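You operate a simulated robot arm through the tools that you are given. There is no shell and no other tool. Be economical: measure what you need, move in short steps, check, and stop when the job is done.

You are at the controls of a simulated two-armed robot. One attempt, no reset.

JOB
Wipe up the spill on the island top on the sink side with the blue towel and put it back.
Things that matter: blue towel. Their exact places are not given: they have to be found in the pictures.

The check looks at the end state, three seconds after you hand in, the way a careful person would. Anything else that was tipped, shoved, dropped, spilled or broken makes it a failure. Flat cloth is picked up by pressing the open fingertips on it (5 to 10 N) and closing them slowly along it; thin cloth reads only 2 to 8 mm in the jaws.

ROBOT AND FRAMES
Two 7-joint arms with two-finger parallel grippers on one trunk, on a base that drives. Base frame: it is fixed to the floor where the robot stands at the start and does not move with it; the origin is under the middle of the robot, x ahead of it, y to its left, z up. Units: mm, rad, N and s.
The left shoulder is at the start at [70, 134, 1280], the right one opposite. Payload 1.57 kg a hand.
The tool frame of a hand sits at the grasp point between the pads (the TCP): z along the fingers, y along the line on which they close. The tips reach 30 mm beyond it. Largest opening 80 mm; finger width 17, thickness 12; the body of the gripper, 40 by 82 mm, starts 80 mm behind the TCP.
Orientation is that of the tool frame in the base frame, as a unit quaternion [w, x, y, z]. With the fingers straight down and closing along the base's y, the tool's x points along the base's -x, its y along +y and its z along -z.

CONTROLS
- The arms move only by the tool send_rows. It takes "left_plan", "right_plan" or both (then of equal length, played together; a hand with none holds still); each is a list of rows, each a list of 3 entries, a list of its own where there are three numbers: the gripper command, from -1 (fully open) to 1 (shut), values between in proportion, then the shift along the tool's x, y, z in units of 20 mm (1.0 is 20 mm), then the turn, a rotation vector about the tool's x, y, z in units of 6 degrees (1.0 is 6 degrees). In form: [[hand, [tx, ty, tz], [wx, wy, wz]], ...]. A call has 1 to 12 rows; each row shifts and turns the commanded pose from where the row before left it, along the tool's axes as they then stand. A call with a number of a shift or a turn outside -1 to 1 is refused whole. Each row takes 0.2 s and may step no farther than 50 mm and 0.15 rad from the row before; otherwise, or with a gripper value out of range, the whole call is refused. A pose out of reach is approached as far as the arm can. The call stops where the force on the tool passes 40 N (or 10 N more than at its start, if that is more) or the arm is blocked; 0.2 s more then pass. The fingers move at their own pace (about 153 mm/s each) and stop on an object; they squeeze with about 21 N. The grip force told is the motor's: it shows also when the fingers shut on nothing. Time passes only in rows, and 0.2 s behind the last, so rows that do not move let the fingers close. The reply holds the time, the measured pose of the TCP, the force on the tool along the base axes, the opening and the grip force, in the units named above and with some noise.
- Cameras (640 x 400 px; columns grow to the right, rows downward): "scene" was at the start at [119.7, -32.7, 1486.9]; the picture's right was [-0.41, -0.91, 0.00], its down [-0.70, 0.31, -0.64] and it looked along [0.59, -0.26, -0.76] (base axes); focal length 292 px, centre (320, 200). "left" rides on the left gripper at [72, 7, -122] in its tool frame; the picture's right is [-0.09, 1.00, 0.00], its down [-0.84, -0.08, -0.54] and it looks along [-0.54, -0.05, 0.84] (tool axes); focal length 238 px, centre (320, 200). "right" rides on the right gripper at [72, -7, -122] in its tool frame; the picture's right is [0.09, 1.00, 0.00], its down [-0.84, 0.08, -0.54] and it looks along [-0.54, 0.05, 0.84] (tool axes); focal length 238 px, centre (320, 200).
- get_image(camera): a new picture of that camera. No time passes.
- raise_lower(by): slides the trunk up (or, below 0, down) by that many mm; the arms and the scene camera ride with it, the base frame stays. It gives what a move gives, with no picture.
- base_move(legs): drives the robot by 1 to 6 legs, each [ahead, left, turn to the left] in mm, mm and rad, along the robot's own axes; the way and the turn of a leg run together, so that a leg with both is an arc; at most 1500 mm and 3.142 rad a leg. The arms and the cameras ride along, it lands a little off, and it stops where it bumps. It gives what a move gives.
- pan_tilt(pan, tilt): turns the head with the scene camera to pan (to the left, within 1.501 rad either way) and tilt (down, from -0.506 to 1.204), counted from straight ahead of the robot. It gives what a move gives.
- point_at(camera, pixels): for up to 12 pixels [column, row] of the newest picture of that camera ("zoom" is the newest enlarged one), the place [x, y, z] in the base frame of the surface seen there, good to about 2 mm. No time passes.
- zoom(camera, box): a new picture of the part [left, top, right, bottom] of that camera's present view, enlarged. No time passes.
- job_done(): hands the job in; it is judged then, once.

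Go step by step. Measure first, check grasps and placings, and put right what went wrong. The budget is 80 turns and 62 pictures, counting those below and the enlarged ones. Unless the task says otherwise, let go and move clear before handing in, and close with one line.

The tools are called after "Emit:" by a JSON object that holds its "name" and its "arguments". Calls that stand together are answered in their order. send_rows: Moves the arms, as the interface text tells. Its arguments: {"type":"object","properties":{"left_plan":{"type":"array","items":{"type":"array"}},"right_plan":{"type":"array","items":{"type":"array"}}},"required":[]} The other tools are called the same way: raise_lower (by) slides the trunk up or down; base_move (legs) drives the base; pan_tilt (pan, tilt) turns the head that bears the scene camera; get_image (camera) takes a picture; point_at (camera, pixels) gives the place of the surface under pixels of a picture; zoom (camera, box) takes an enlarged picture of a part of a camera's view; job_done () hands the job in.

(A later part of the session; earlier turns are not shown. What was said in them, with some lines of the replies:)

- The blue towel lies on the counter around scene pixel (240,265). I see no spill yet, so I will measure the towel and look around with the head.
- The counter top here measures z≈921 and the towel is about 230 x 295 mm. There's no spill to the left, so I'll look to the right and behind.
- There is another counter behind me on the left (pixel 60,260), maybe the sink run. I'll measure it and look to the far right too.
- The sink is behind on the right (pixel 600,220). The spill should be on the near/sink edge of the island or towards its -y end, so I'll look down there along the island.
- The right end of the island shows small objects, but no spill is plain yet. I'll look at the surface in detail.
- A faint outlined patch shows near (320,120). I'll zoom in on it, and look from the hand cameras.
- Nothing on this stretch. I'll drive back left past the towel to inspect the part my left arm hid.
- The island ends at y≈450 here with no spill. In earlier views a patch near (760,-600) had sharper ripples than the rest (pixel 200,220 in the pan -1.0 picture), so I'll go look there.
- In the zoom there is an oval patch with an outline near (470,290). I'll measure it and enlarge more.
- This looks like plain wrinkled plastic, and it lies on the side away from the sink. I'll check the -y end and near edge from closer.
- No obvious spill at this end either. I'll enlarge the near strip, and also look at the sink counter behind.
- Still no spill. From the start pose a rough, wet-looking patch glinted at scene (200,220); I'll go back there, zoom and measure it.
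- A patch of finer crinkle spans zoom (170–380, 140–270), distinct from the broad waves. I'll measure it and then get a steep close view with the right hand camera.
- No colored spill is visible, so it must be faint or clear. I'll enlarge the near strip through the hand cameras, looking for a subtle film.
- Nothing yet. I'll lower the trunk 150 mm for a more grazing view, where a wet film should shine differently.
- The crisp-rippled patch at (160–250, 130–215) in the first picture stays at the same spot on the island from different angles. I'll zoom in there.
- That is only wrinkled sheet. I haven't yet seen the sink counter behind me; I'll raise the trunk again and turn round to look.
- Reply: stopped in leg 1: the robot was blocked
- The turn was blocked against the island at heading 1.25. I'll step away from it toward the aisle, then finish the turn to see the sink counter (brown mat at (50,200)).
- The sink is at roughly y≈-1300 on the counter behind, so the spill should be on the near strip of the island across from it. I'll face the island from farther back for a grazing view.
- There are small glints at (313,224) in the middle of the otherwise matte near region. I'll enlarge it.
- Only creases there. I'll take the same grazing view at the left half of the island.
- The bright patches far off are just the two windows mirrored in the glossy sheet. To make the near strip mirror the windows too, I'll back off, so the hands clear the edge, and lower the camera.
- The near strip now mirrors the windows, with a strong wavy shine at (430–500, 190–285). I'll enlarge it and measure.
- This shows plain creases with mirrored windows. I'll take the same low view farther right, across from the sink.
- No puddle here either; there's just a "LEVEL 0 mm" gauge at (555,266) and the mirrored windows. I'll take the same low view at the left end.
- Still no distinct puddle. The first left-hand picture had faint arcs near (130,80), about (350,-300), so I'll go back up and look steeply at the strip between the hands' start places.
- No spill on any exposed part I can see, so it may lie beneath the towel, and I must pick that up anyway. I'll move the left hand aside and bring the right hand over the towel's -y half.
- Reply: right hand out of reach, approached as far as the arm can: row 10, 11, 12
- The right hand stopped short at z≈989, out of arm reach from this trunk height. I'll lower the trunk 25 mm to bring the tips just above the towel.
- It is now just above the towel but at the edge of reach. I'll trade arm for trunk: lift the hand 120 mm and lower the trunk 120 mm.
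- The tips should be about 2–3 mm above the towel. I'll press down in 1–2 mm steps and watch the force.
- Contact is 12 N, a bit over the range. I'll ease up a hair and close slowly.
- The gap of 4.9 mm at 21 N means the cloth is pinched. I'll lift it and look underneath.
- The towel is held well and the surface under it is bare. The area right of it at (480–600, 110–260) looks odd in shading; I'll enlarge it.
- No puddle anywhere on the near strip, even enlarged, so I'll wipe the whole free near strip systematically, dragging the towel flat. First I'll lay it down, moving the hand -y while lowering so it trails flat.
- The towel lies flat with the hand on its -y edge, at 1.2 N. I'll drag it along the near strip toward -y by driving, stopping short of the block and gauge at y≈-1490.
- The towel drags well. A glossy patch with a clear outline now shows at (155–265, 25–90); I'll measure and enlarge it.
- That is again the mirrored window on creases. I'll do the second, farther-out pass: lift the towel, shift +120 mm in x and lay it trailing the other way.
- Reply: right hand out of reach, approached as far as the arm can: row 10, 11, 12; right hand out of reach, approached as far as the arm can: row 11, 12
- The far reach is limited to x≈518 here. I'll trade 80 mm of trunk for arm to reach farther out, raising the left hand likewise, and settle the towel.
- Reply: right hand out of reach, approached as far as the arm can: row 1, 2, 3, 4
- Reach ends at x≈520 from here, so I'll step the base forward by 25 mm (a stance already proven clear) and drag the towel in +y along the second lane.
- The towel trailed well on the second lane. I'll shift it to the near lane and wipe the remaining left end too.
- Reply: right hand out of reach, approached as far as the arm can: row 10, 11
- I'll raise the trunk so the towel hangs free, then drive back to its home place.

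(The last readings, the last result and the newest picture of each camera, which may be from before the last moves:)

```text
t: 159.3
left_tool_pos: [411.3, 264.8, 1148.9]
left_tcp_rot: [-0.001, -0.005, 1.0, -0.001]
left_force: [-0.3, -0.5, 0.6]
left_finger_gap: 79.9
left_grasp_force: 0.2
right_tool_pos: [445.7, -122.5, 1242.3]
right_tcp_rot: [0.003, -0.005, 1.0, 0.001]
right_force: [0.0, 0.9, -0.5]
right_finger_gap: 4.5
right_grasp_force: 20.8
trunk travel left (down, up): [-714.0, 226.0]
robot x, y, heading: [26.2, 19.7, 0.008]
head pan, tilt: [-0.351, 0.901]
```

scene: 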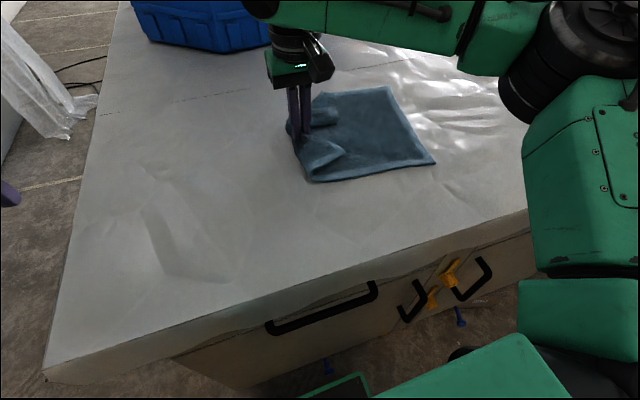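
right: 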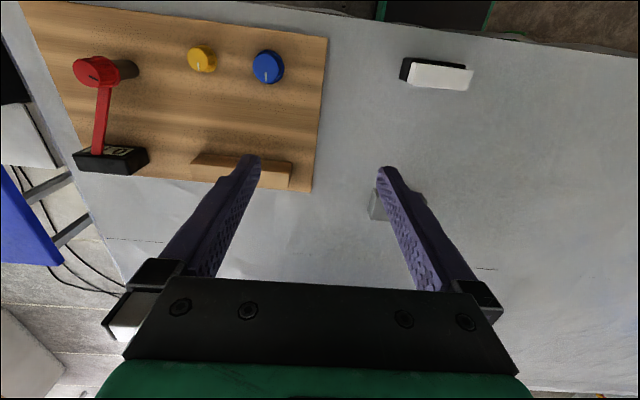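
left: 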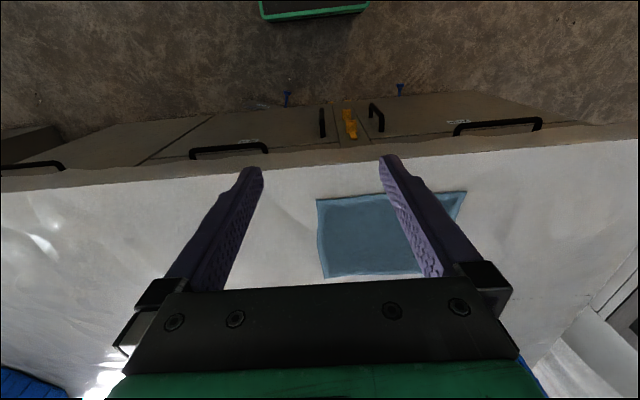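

The towel hangs over home. I'll lower it while moving +y so it lays out flat, ending with the hand at y≈117.

Emit:
{"name": "send_rows", "arguments": {"left_plan": [[-1, [0, 1, 0], [0, 0, 0]], [-1, [0, 1, 0], [0, 0, 0]], [-1, [0, 1, 0], [0, 0, 0]], [-1, [0, 1, 0], [0, 0, 0]], [-1, [0, 0, 0], [0, 0, 0]], [-1, [0, 0, 0], [0, 0, 0]], [-1, [0, 0, 0], [0, 0, 0]], [-1, [0, 0, 0], [0, 0, 0]], [-1, [0, 0, 0], [0, 0, 0]], [-1, [0, 0, 0], [0, 0, 0]], [-1, [0, 0, 0], [0, 0, 0]], [-1, [0, 0, 0], [0, 0, 0]]], "right_plan": [[1, [0, -1, 0.6], [0, 0, 0]], [1, [0, -0.2, 0.8], [0, 0, 0]], [1, [-0.05, 0.9, 1], [0, 0, 0]], [1, [-0.05, 0.9, 1], [0, 0, 0]], [1, [-0.05, 0.9, 1], [0, 0, 0]], [1, [-0.05, 0.9, 1], [0, 0, 0]], [1, [-0.05, 1, 1], [0, 0, 0]], [1, [-0.05, 1, 1], [0, 0, 0]], [1, [-0.05, 1, 1], [0, 0, 0]], [1, [-0.05, 1, 1], [0, 0, 0]], [1, [0, 1, 1], [0, 0, 0]], [1, [0, 1, 1], [0, 0, 0]]]}}

Emit:
{"name": "send_rows", "arguments": {"right_plan": [[1, [0, 1, 1], [0, 0, 0]], [1, [0, 1, 0.7], [0, 0, 0]], [1, [0, 1, 0.4], [0, 0, 0]], [1, [0, 0.8, 0.1], [0, 0, 0]]]}}

Emit:
{"name": "get_image", "arguments": {"camera": "scene"}}

```text
t: 161.9
left_tool_pos: [409.5, 344.5, 1148.0]
left_tcp_rot: [0.0, -0.005, 1.0, 0.0]
left_force: [0.0, 0.0, -0.4]
left_finger_gap: 80.1
left_grasp_force: 0.1
right_tool_pos: [452.5, -45.6, 1107.6]
right_tcp_rot: [0.003, -0.005, 1.0, 0.002]
right_force: [-0.4, -0.2, 0.0]
right_finger_gap: 4.8
right_grasp_force: 20.6
right hand out of reach, approached as far as the arm can: row 8, 9, 10, 11, 12
trunk travel left (down, up): [-714.0, 226.0]
robot x, y, heading: [29.0, 15.9, 0.004]
head pan, tilt: [-0.351, 0.901]
```

```text
t: 162.9
left_tool_pos: [409.5, 344.6, 1147.7]
left_tcp_rot: [-0.001, -0.006, 1.0, 0.0]
left_force: [0.2, 1.1, 0.3]
left_finger_gap: 80.1
left_grasp_force: 0.0
right_tool_pos: [437.7, -23.7, 1054.7]
right_tcp_rot: [0.003, -0.005, 1.0, 0.003]
right_force: [0.9, -0.6, -0.8]
right_finger_gap: 4.7
right_grasp_force: 21.0
right hand out of reach, approached as far as the arm can: row 1, 2, 3, 4
trunk travel left (down, up): [-714.0, 226.0]
robot x, y, heading: [27.6, 20.4, 0.015]
head pan, tilt: [-0.351, 0.901]
```

```text
4 pictures are left
```

scene: 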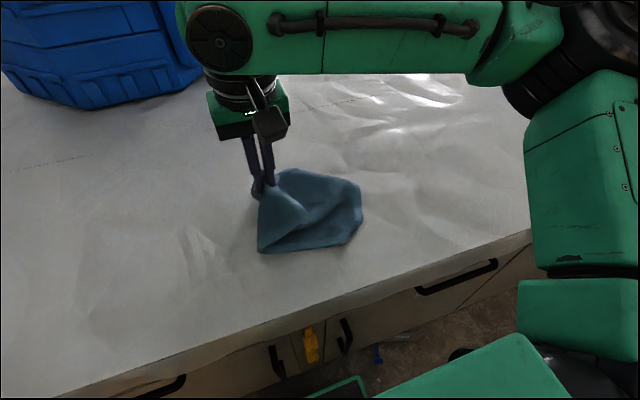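

The right arm can't reach across that far, so the towel bunched. I'll lift it again, put the hand on its own side, set it down farther -y and straighten it by dragging home with the base.

Emit:
{"name": "send_rows", "arguments": {"right_plan": [[1, [0, 0, -1], [0, 0, 0]], [1, [0, -0.6, -1], [0, 0, 0]], [1, [0, -0.6, -1], [0, 0, 0]], [1, [0, -0.6, -1], [0, 0, 0]], [1, [0, -0.7, -1], [0, 0, 0]], [1, [0, -0.7, -1], [0, 0, 0]], [1, [0, -0.7, -1], [0, 0, 0]], [1, [0, -0.7, -1], [0, 0, 0]], [1, [0, -0.7, -1], [0, 0, 0]]]}}

Emit:
{"name": "base_move", "arguments": {"legs": [[-10, -170, 0]]}}

```text
t: 164.9
left_tool_pos: [410.0, 344.2, 1148.5]
left_tcp_rot: [0.0, -0.005, 1.0, -0.001]
left_force: [-0.7, -0.6, -0.6]
left_finger_gap: 80.0
left_grasp_force: 0.1
right_tool_pos: [434.8, -134.6, 1233.1]
right_tcp_rot: [0.002, -0.005, 1.0, 0.002]
right_force: [0.0, -0.7, -1.0]
right_finger_gap: 4.7
right_grasp_force: 21.4
trunk travel left (down, up): [-714.0, 226.0]
robot x, y, heading: [24.1, 18.7, 0.009]
head pan, tilt: [-0.351, 0.901]
```

```text
t: 166.3
left_tool_pos: [402.7, 177.0, 1147.9]
left_tcp_rot: [0.0, -0.005, 1.0, -0.001]
left_force: [-0.1, 0.3, -0.3]
left_finger_gap: 80.1
left_grasp_force: 0.0
right_tool_pos: [426.9, -301.6, 1232.1]
right_tcp_rot: [0.003, -0.004, 1.0, 0.0]
right_force: [-0.6, 0.9, -1.1]
right_finger_gap: 4.9
right_grasp_force: 21.0
trunk travel left (down, up): [-714.0, 226.0]
robot x, y, heading: [15.7, -149.9, 0.004]
head pan, tilt: [-0.351, 0.901]
```

Now move the hand out to its side, then lower with +y motion.

Emit:
{"name": "send_rows", "arguments": {"right_plan": [[1, [0, -1, 0], [0, 0, 0]], [1, [0, -1, 0], [0, 0, 0]], [1, [0, -1, 0], [0, 0, 0]], [1, [0, -1, 0], [0, 0, 0]], [1, [0, -1, 0.2], [0, 0, 0]], [1, [0, -1, 0.4], [0, 0, 0]], [1, [0, -1, 0.6], [0, 0, 0]], [1, [0, 0, 0.5], [0, 0, 0]]]}}

Emit:
{"name": "send_rows", "arguments": {"right_plan": [[1, [-0.1, 0.8, 1], [0, 0, 0]], [1, [-0.1, 0.8, 1], [0, 0, 0]], [1, [-0.1, 0.8, 1], [0, 0, 0]], [1, [-0.1, 0.8, 1], [0, 0, 0]], [1, [-0.1, 0.8, 1], [0, 0, 0]], [1, [-0.1, 0.8, 1], [0, 0, 0]], [1, [-0.1, 0.8, 1], [0, 0, 0]], [1, [-0.1, 0.8, 1], [0, 0, 0]], [1, [-0.1, 0.8, 1], [0, 0, 0]], [1, [-0.1, 0.8, 1], [0, 0, 0]], [1, [-0.1, 0.8, 1], [0, 0, 0]], [1, [-0.1, 0.5, 0.7], [0, 0, 0]]]}}

```text
t: 168.2
left_tool_pos: [402.7, 173.7, 1149.2]
left_tcp_rot: [-0.001, -0.004, 1.0, 0.0]
left_force: [-0.3, 1.1, 0.5]
left_finger_gap: 79.9
left_grasp_force: 0.0
right_tool_pos: [429.8, -444.2, 1196.7]
right_tcp_rot: [0.002, -0.005, 1.0, 0.002]
right_force: [0.1, 0.8, -0.8]
right_finger_gap: 4.5
right_grasp_force: 21.3
trunk travel left (down, up): [-714.0, 226.0]
robot x, y, heading: [20.4, -149.3, 0.006]
head pan, tilt: [-0.351, 0.901]
```

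```text
t: 170.8
left_tool_pos: [402.9, 173.4, 1149.7]
left_tcp_rot: [-0.001, -0.004, 1.0, 0.0]
left_force: [-0.7, -0.1, 0.1]
left_finger_gap: 80.1
left_grasp_force: 0.0
right_tool_pos: [450.8, -257.6, 963.5]
right_tcp_rot: [0.003, -0.004, 1.0, 0.002]
right_force: [-0.6, 0.1, 1.5]
right_finger_gap: 4.5
right_grasp_force: 21.3
trunk travel left (down, up): [-714.0, 226.0]
robot x, y, heading: [15.5, -149.5, 0.007]
head pan, tilt: [-0.351, 0.901]
```

The hand is near the surface. I'll lower the last millimetres and drag it home.

Emit:
{"name": "send_rows", "arguments": {"right_plan": [[1, [0, 0.2, 0.2], [0, 0, 0]], [1, [0, 0, 0.12], [0, 0, 0]]]}}

Emit:
{"name": "base_move", "arguments": {"legs": [[0, 366, 0]]}}

Emit:
{"name": "get_image", "arguments": {"camera": "scene"}}

Emit:
{"name": "point_at", "arguments": {"camera": "scene", "pixels": [[320, 180], [430, 160], [385, 90], [310, 100], [360, 130]]}}

```text
t: 171.3
left_tool_pos: [400.6, 173.9, 1148.9]
left_tcp_rot: [0.0, -0.005, 1.0, 0.0]
left_force: [0.2, -0.5, 0.3]
left_finger_gap: 79.9
left_grasp_force: 0.1
right_tool_pos: [450.4, -253.6, 957.5]
right_tcp_rot: [0.002, -0.003, 1.0, 0.001]
right_force: [1.3, -1.0, 5.9]
right_finger_gap: 4.8
right_grasp_force: 21.6
trunk travel left (down, up): [-714.0, 226.0]
robot x, y, heading: [14.6, -145.3, 0.006]
head pan, tilt: [-0.351, 0.901]
```

```text
t: 173.7
left_tool_pos: [396.3, 549.7, 1149.6]
left_tcp_rot: [0.0, -0.007, 1.0, -0.001]
left_force: [-0.6, -0.3, 0.3]
left_finger_gap: 80.0
left_grasp_force: 0.0
right_tool_pos: [447.5, 120.9, 956.8]
right_tcp_rot: [0.003, -0.006, 1.0, 0.001]
right_force: [0.5, -0.3, 7.1]
right_finger_gap: 4.6
right_grasp_force: 21.2
trunk travel left (down, up): [-714.0, 226.0]
robot x, y, heading: [15.2, 223.2, 0.009]
head pan, tilt: [-0.351, 0.901]
```

```text
3 pictures are left
```

scene: 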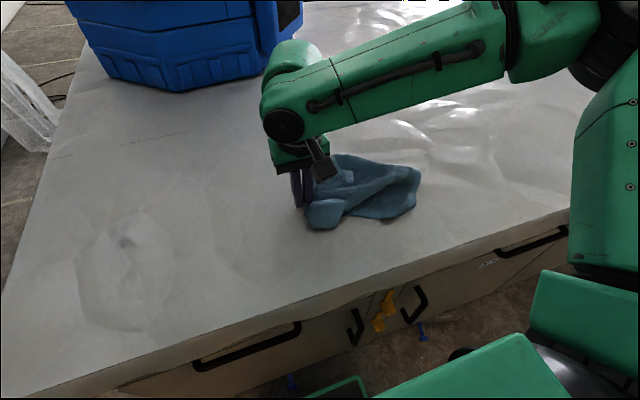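

```text
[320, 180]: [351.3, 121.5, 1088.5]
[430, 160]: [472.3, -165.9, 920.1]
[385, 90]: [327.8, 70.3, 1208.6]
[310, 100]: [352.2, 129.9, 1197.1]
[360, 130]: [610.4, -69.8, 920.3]
```

Towel is bunched at home, but now an irregular outlined patch shows at (75–175, 205–330) on the left end — where arcs also appeared earlier. I'll measure and enlarge it.

Emit:
{"name": "point_at", "arguments": {"camera": "scene", "pixels": [[125, 265], [78, 270], [110, 215], [175, 265], [130, 330], [90, 320], [130, 242], [200, 260], [40, 300], [340, 200], [415, 180]]}}

Emit:
{"name": "zoom", "arguments": {"camera": "scene", "box": [20, 170, 260, 350]}}

```text
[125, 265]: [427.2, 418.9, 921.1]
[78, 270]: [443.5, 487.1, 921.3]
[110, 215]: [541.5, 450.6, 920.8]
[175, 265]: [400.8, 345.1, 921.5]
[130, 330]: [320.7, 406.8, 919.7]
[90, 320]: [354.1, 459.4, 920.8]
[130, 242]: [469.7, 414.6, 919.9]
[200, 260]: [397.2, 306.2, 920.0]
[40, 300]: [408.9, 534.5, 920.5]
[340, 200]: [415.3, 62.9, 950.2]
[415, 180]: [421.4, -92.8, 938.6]
```

```text
2.22 times, centred on (140, 260) of scene
```

zoom: 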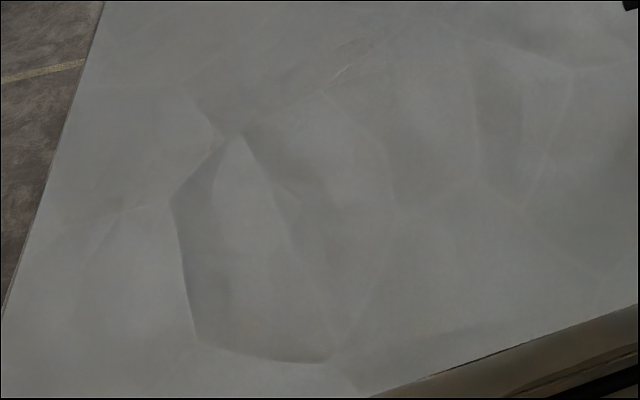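

That is a crease cell, but it's also the part I wiped least, so I'll wipe it too: drag the towel on to y≈505, then lift it to hang.

Emit:
{"name": "send_rows", "arguments": {"right_plan": [[1, [0, 0, -0.1], [0, 0, 0]], [1, [0, 0, 0], [0, 0, 0]]]}}

Emit:
{"name": "base_move", "arguments": {"legs": [[0, 380, 0]]}}

Emit:
{"name": "send_rows", "arguments": {"right_plan": [[1, [0, 0, -1], [0, 0, 0]], [1, [0, 0, -1], [0, 0, 0]], [1, [0, 0, -1], [0, 0, 0]], [1, [0, 0, -1], [0, 0, 0]], [1, [0, 0, -1], [0, 0, 0]], [1, [0, 0, -1], [0, 0, 0]], [1, [0, 0, -1], [0, 0, 0]], [1, [0, 0, -1], [0, 0, 0]], [1, [0, 0, -1], [0, 0, 0]], [1, [0, 0, -1], [0, 0, 0]], [1, [0, 0, -1], [0, 0, 0]], [1, [0, 0, -1], [0, 0, 0]]]}}

Emit:
{"name": "raise_lower", "arguments": {"by": 60}}

```text
t: 174.3
left_tool_pos: [397.2, 550.1, 1148.0]
left_tcp_rot: [-0.001, -0.007, 1.0, -0.001]
left_force: [0.1, -0.8, -0.3]
left_finger_gap: 80.3
left_grasp_force: 0.1
right_tool_pos: [446.2, 122.0, 960.2]
right_tcp_rot: [0.003, -0.006, 1.0, 0.002]
right_force: [-0.7, 0.3, 1.4]
right_finger_gap: 4.6
right_grasp_force: 20.9
trunk travel left (down, up): [-714.0, 226.0]
robot x, y, heading: [12.8, 224.8, 0.015]
head pan, tilt: [-0.351, 0.901]
```

```text
t: 176.7
left_tool_pos: [391.9, 925.6, 1149.0]
left_tcp_rot: [-0.001, -0.006, 1.0, 0.0]
left_force: [0.8, -0.3, 0.9]
left_finger_gap: 80.0
left_grasp_force: 0.2
right_tool_pos: [441.1, 498.1, 958.2]
right_tcp_rot: [0.002, -0.005, 1.0, 0.002]
right_force: [0.4, -0.7, 0.9]
right_finger_gap: 4.5
right_grasp_force: 20.7
trunk travel left (down, up): [-714.0, 226.0]
robot x, y, heading: [7.4, 602.1, 0.007]
head pan, tilt: [-0.351, 0.901]
```

```text
t: 179.3
left_tool_pos: [393.4, 924.8, 1149.1]
left_tcp_rot: [-0.002, -0.006, 1.0, -0.001]
left_force: [0.1, -0.3, 0.2]
left_finger_gap: 79.9
left_grasp_force: 0.1
right_tool_pos: [438.4, 491.3, 1197.4]
right_tcp_rot: [0.004, -0.006, 1.0, 0.003]
right_force: [-0.5, -0.1, -1.0]
right_finger_gap: 4.7
right_grasp_force: 20.9
right hand out of reach, approached as far as the arm can: row 12
trunk travel left (down, up): [-714.0, 226.0]
robot x, y, heading: [7.1, 600.4, 0.016]
head pan, tilt: [-0.351, 0.901]
```

```text
t: 180.3
left_tool_pos: [393.4, 924.2, 1208.9]
left_tcp_rot: [-0.001, -0.006, 1.0, 0.0]
left_force: [0.1, 0.2, 0.3]
left_finger_gap: 80.0
left_grasp_force: 0.0
right_tool_pos: [437.9, 490.9, 1256.9]
right_tcp_rot: [0.004, -0.007, 1.0, 0.004]
right_force: [-1.1, 0.2, -0.2]
right_finger_gap: 4.5
right_grasp_force: 21.4
trunk travel left (down, up): [-774.0, 166.0]
robot x, y, heading: [8.5, 602.4, 0.013]
head pan, tilt: [-0.351, 0.901]
```

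The towel hangs free. I'll lower it with a -y motion, as in the first neat laying, so it trails toward +y.

Emit:
{"name": "raise_lower", "arguments": {"by": -60}}

Emit:
{"name": "send_rows", "arguments": {"right_plan": [[1, [-0.1, -0.8, 1], [0, 0, 0]], [1, [-0.1, -0.8, 1], [0, 0, 0]], [1, [-0.1, -0.8, 1], [0, 0, 0]], [1, [-0.1, -0.8, 1], [0, 0, 0]], [1, [-0.1, -0.9, 1], [0, 0, 0]], [1, [-0.1, -0.9, 1], [0, 0, 0]], [1, [-0.1, -0.9, 1], [0, 0, 0]], [1, [0, -1, 1], [0, 0, 0]], [1, [0, -1, 1], [0, 0, 0]], [1, [0, -1, 1], [0, 0, 0]], [1, [0, -1, 1], [0, 0, 0]], [1, [0, -1, 0.85], [0, 0, 0]]]}}

```text
t: 181.3
left_tool_pos: [392.3, 925.5, 1148.0]
left_tcp_rot: [0.0, -0.006, 1.0, -0.001]
left_force: [-0.6, -0.2, -0.5]
left_finger_gap: 80.3
left_grasp_force: 0.1
right_tool_pos: [436.7, 492.7, 1196.1]
right_tcp_rot: [0.004, -0.007, 1.0, 0.003]
right_force: [-0.4, 0.4, -0.6]
right_finger_gap: 4.5
right_grasp_force: 21.3
trunk travel left (down, up): [-714.0, 226.0]
robot x, y, heading: [6.6, 601.9, 0.008]
head pan, tilt: [-0.351, 0.901]
```

```text
t: 183.9
left_tool_pos: [392.2, 925.5, 1148.8]
left_tcp_rot: [0.0, -0.007, 1.0, 0.0]
left_force: [-0.3, 1.2, 0.6]
left_finger_gap: 79.9
left_grasp_force: 0.1
right_tool_pos: [456.9, 274.0, 957.8]
right_tcp_rot: [0.004, -0.006, 1.0, 0.003]
right_force: [0.5, 1.6, 2.5]
right_finger_gap: 4.4
right_grasp_force: 21.5
trunk travel left (down, up): [-714.0, 226.0]
robot x, y, heading: [8.4, 602.8, 0.012]
head pan, tilt: [-0.351, 0.901]
```

Laid at about 2.5 N. Now I'll drag it home, to hand y≈-117, and look.

Emit:
{"name": "base_move", "arguments": {"legs": [[0, -388, 0]]}}

Emit:
{"name": "get_image", "arguments": {"camera": "scene"}}

```text
t: 186.3
left_tool_pos: [399.4, 542.3, 1148.4]
left_tcp_rot: [0.001, -0.004, 1.0, 0.0]
left_force: [0.1, 0.5, -0.3]
left_finger_gap: 80.1
left_grasp_force: 0.0
right_tool_pos: [458.9, -110.3, 957.8]
right_tcp_rot: [0.004, -0.004, 1.0, 0.003]
right_force: [0.4, 1.1, 1.9]
right_finger_gap: 4.6
right_grasp_force: 20.7
trunk travel left (down, up): [-714.0, 226.0]
robot x, y, heading: [12.4, 215.1, 0.001]
head pan, tilt: [-0.351, 0.901]
```

```text
1 pictures are left
```

scene: 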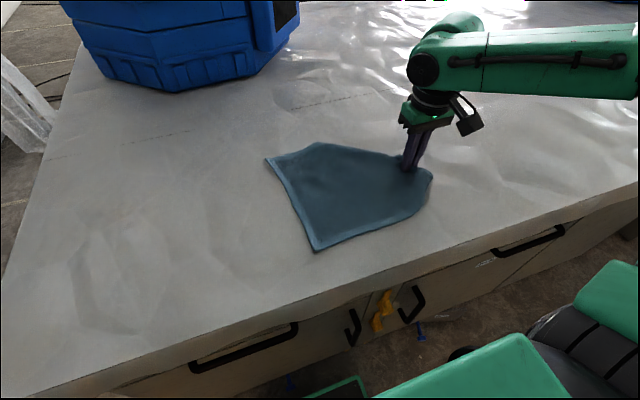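

The towel lies flat again. I'll check its corners against home (x 356–600, y ±150).

Emit:
{"name": "point_at", "arguments": {"camera": "scene", "pixels": [[270, 159], [317, 248], [320, 145], [430, 176], [410, 212], [350, 195]]}}

```text
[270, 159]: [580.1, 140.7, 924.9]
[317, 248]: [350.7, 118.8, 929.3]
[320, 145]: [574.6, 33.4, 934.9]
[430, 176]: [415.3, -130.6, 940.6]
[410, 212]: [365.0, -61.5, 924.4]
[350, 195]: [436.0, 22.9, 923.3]
```

It is home within about 15 mm. I'll release, opening wide to spread the pinch, then lift straight up.

Emit:
{"name": "send_rows", "arguments": {"right_plan": [[0.6, [0, 0, 0], [0, 0, 0]], [0.2, [0, 0, 0], [0, 0, 0]], [-0.3, [0, 0, 0], [0, 0, 0]], [-0.3, [0, 0, -0.2], [0, 0, 0]], [-0.3, [0, 0, -0.5], [0, 0, 0]], [-0.3, [0, 0, -1], [0, 0, 0]], [-0.3, [0, 0, -1], [0, 0, 0]], [-0.3, [0, 0, -1], [0, 0, 0]], [-0.3, [0, 0, -1], [0, 0, 0]], [-0.3, [0, 0, -1], [0, 0, 0]], [-0.3, [0, 0, -1], [0, 0, 0]], [-0.3, [0, 0, -1], [0, 0, 0]]]}}

Emit:
{"name": "raise_lower", "arguments": {"by": 60}}

Emit:
{"name": "get_image", "arguments": {"camera": "scene"}}

```text
t: 188.9
left_tool_pos: [398.8, 542.7, 1148.7]
left_tcp_rot: [0.0, -0.003, 1.0, 0.0]
left_force: [0.0, -1.0, -0.4]
left_finger_gap: 79.8
left_grasp_force: 0.0
right_tool_pos: [461.9, -109.2, 1110.8]
right_tcp_rot: [0.003, -0.004, 1.0, 0.002]
right_force: [-0.1, 0.4, 0.5]
right_finger_gap: 51.9
right_grasp_force: 0.0
trunk travel left (down, up): [-714.0, 226.0]
robot x, y, heading: [13.2, 217.5, 0.004]
head pan, tilt: [-0.351, 0.901]
```

```text
t: 189.9
left_tool_pos: [397.9, 542.0, 1208.6]
left_tcp_rot: [-0.001, -0.003, 1.0, 0.0]
left_force: [-0.6, 0.2, 0.2]
left_finger_gap: 80.1
left_grasp_force: 0.0
right_tool_pos: [459.9, -110.3, 1170.9]
right_tcp_rot: [0.003, -0.003, 1.0, 0.003]
right_force: [0.5, -0.1, 0.6]
right_finger_gap: 52.0
right_grasp_force: 0.0
trunk travel left (down, up): [-774.0, 166.0]
robot x, y, heading: [13.1, 219.5, 0.005]
head pan, tilt: [-0.351, 0.901]
```

```text
0 pictures are left
```

scene: 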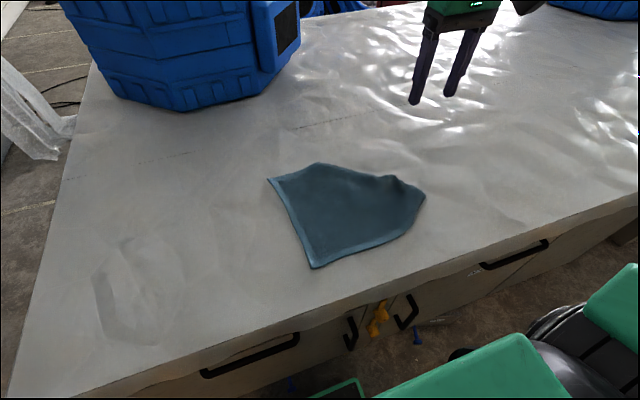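

The last picture shows the towel lying flat at home (270–425, 165–268), released, with both hands clear. I have no pictures left, so I'm handing in.

Emit:
{"name": "job_done", "arguments": {}}

```text
The job is handed in.
```

I never saw the spill in any picture, so I can't confirm it was wiped up. Instead I dragged the blue towel over most of the clear sink-side strip of the island (about x 335–655, y -1300 to 500), with the towel partly bunched on the last stretch at the left end. I then laid it back within about 15 mm of where it started, with a slight crumple at the grip edge. One early base turn stopped against something, probably the island; nothing looked moved in the later pictures.
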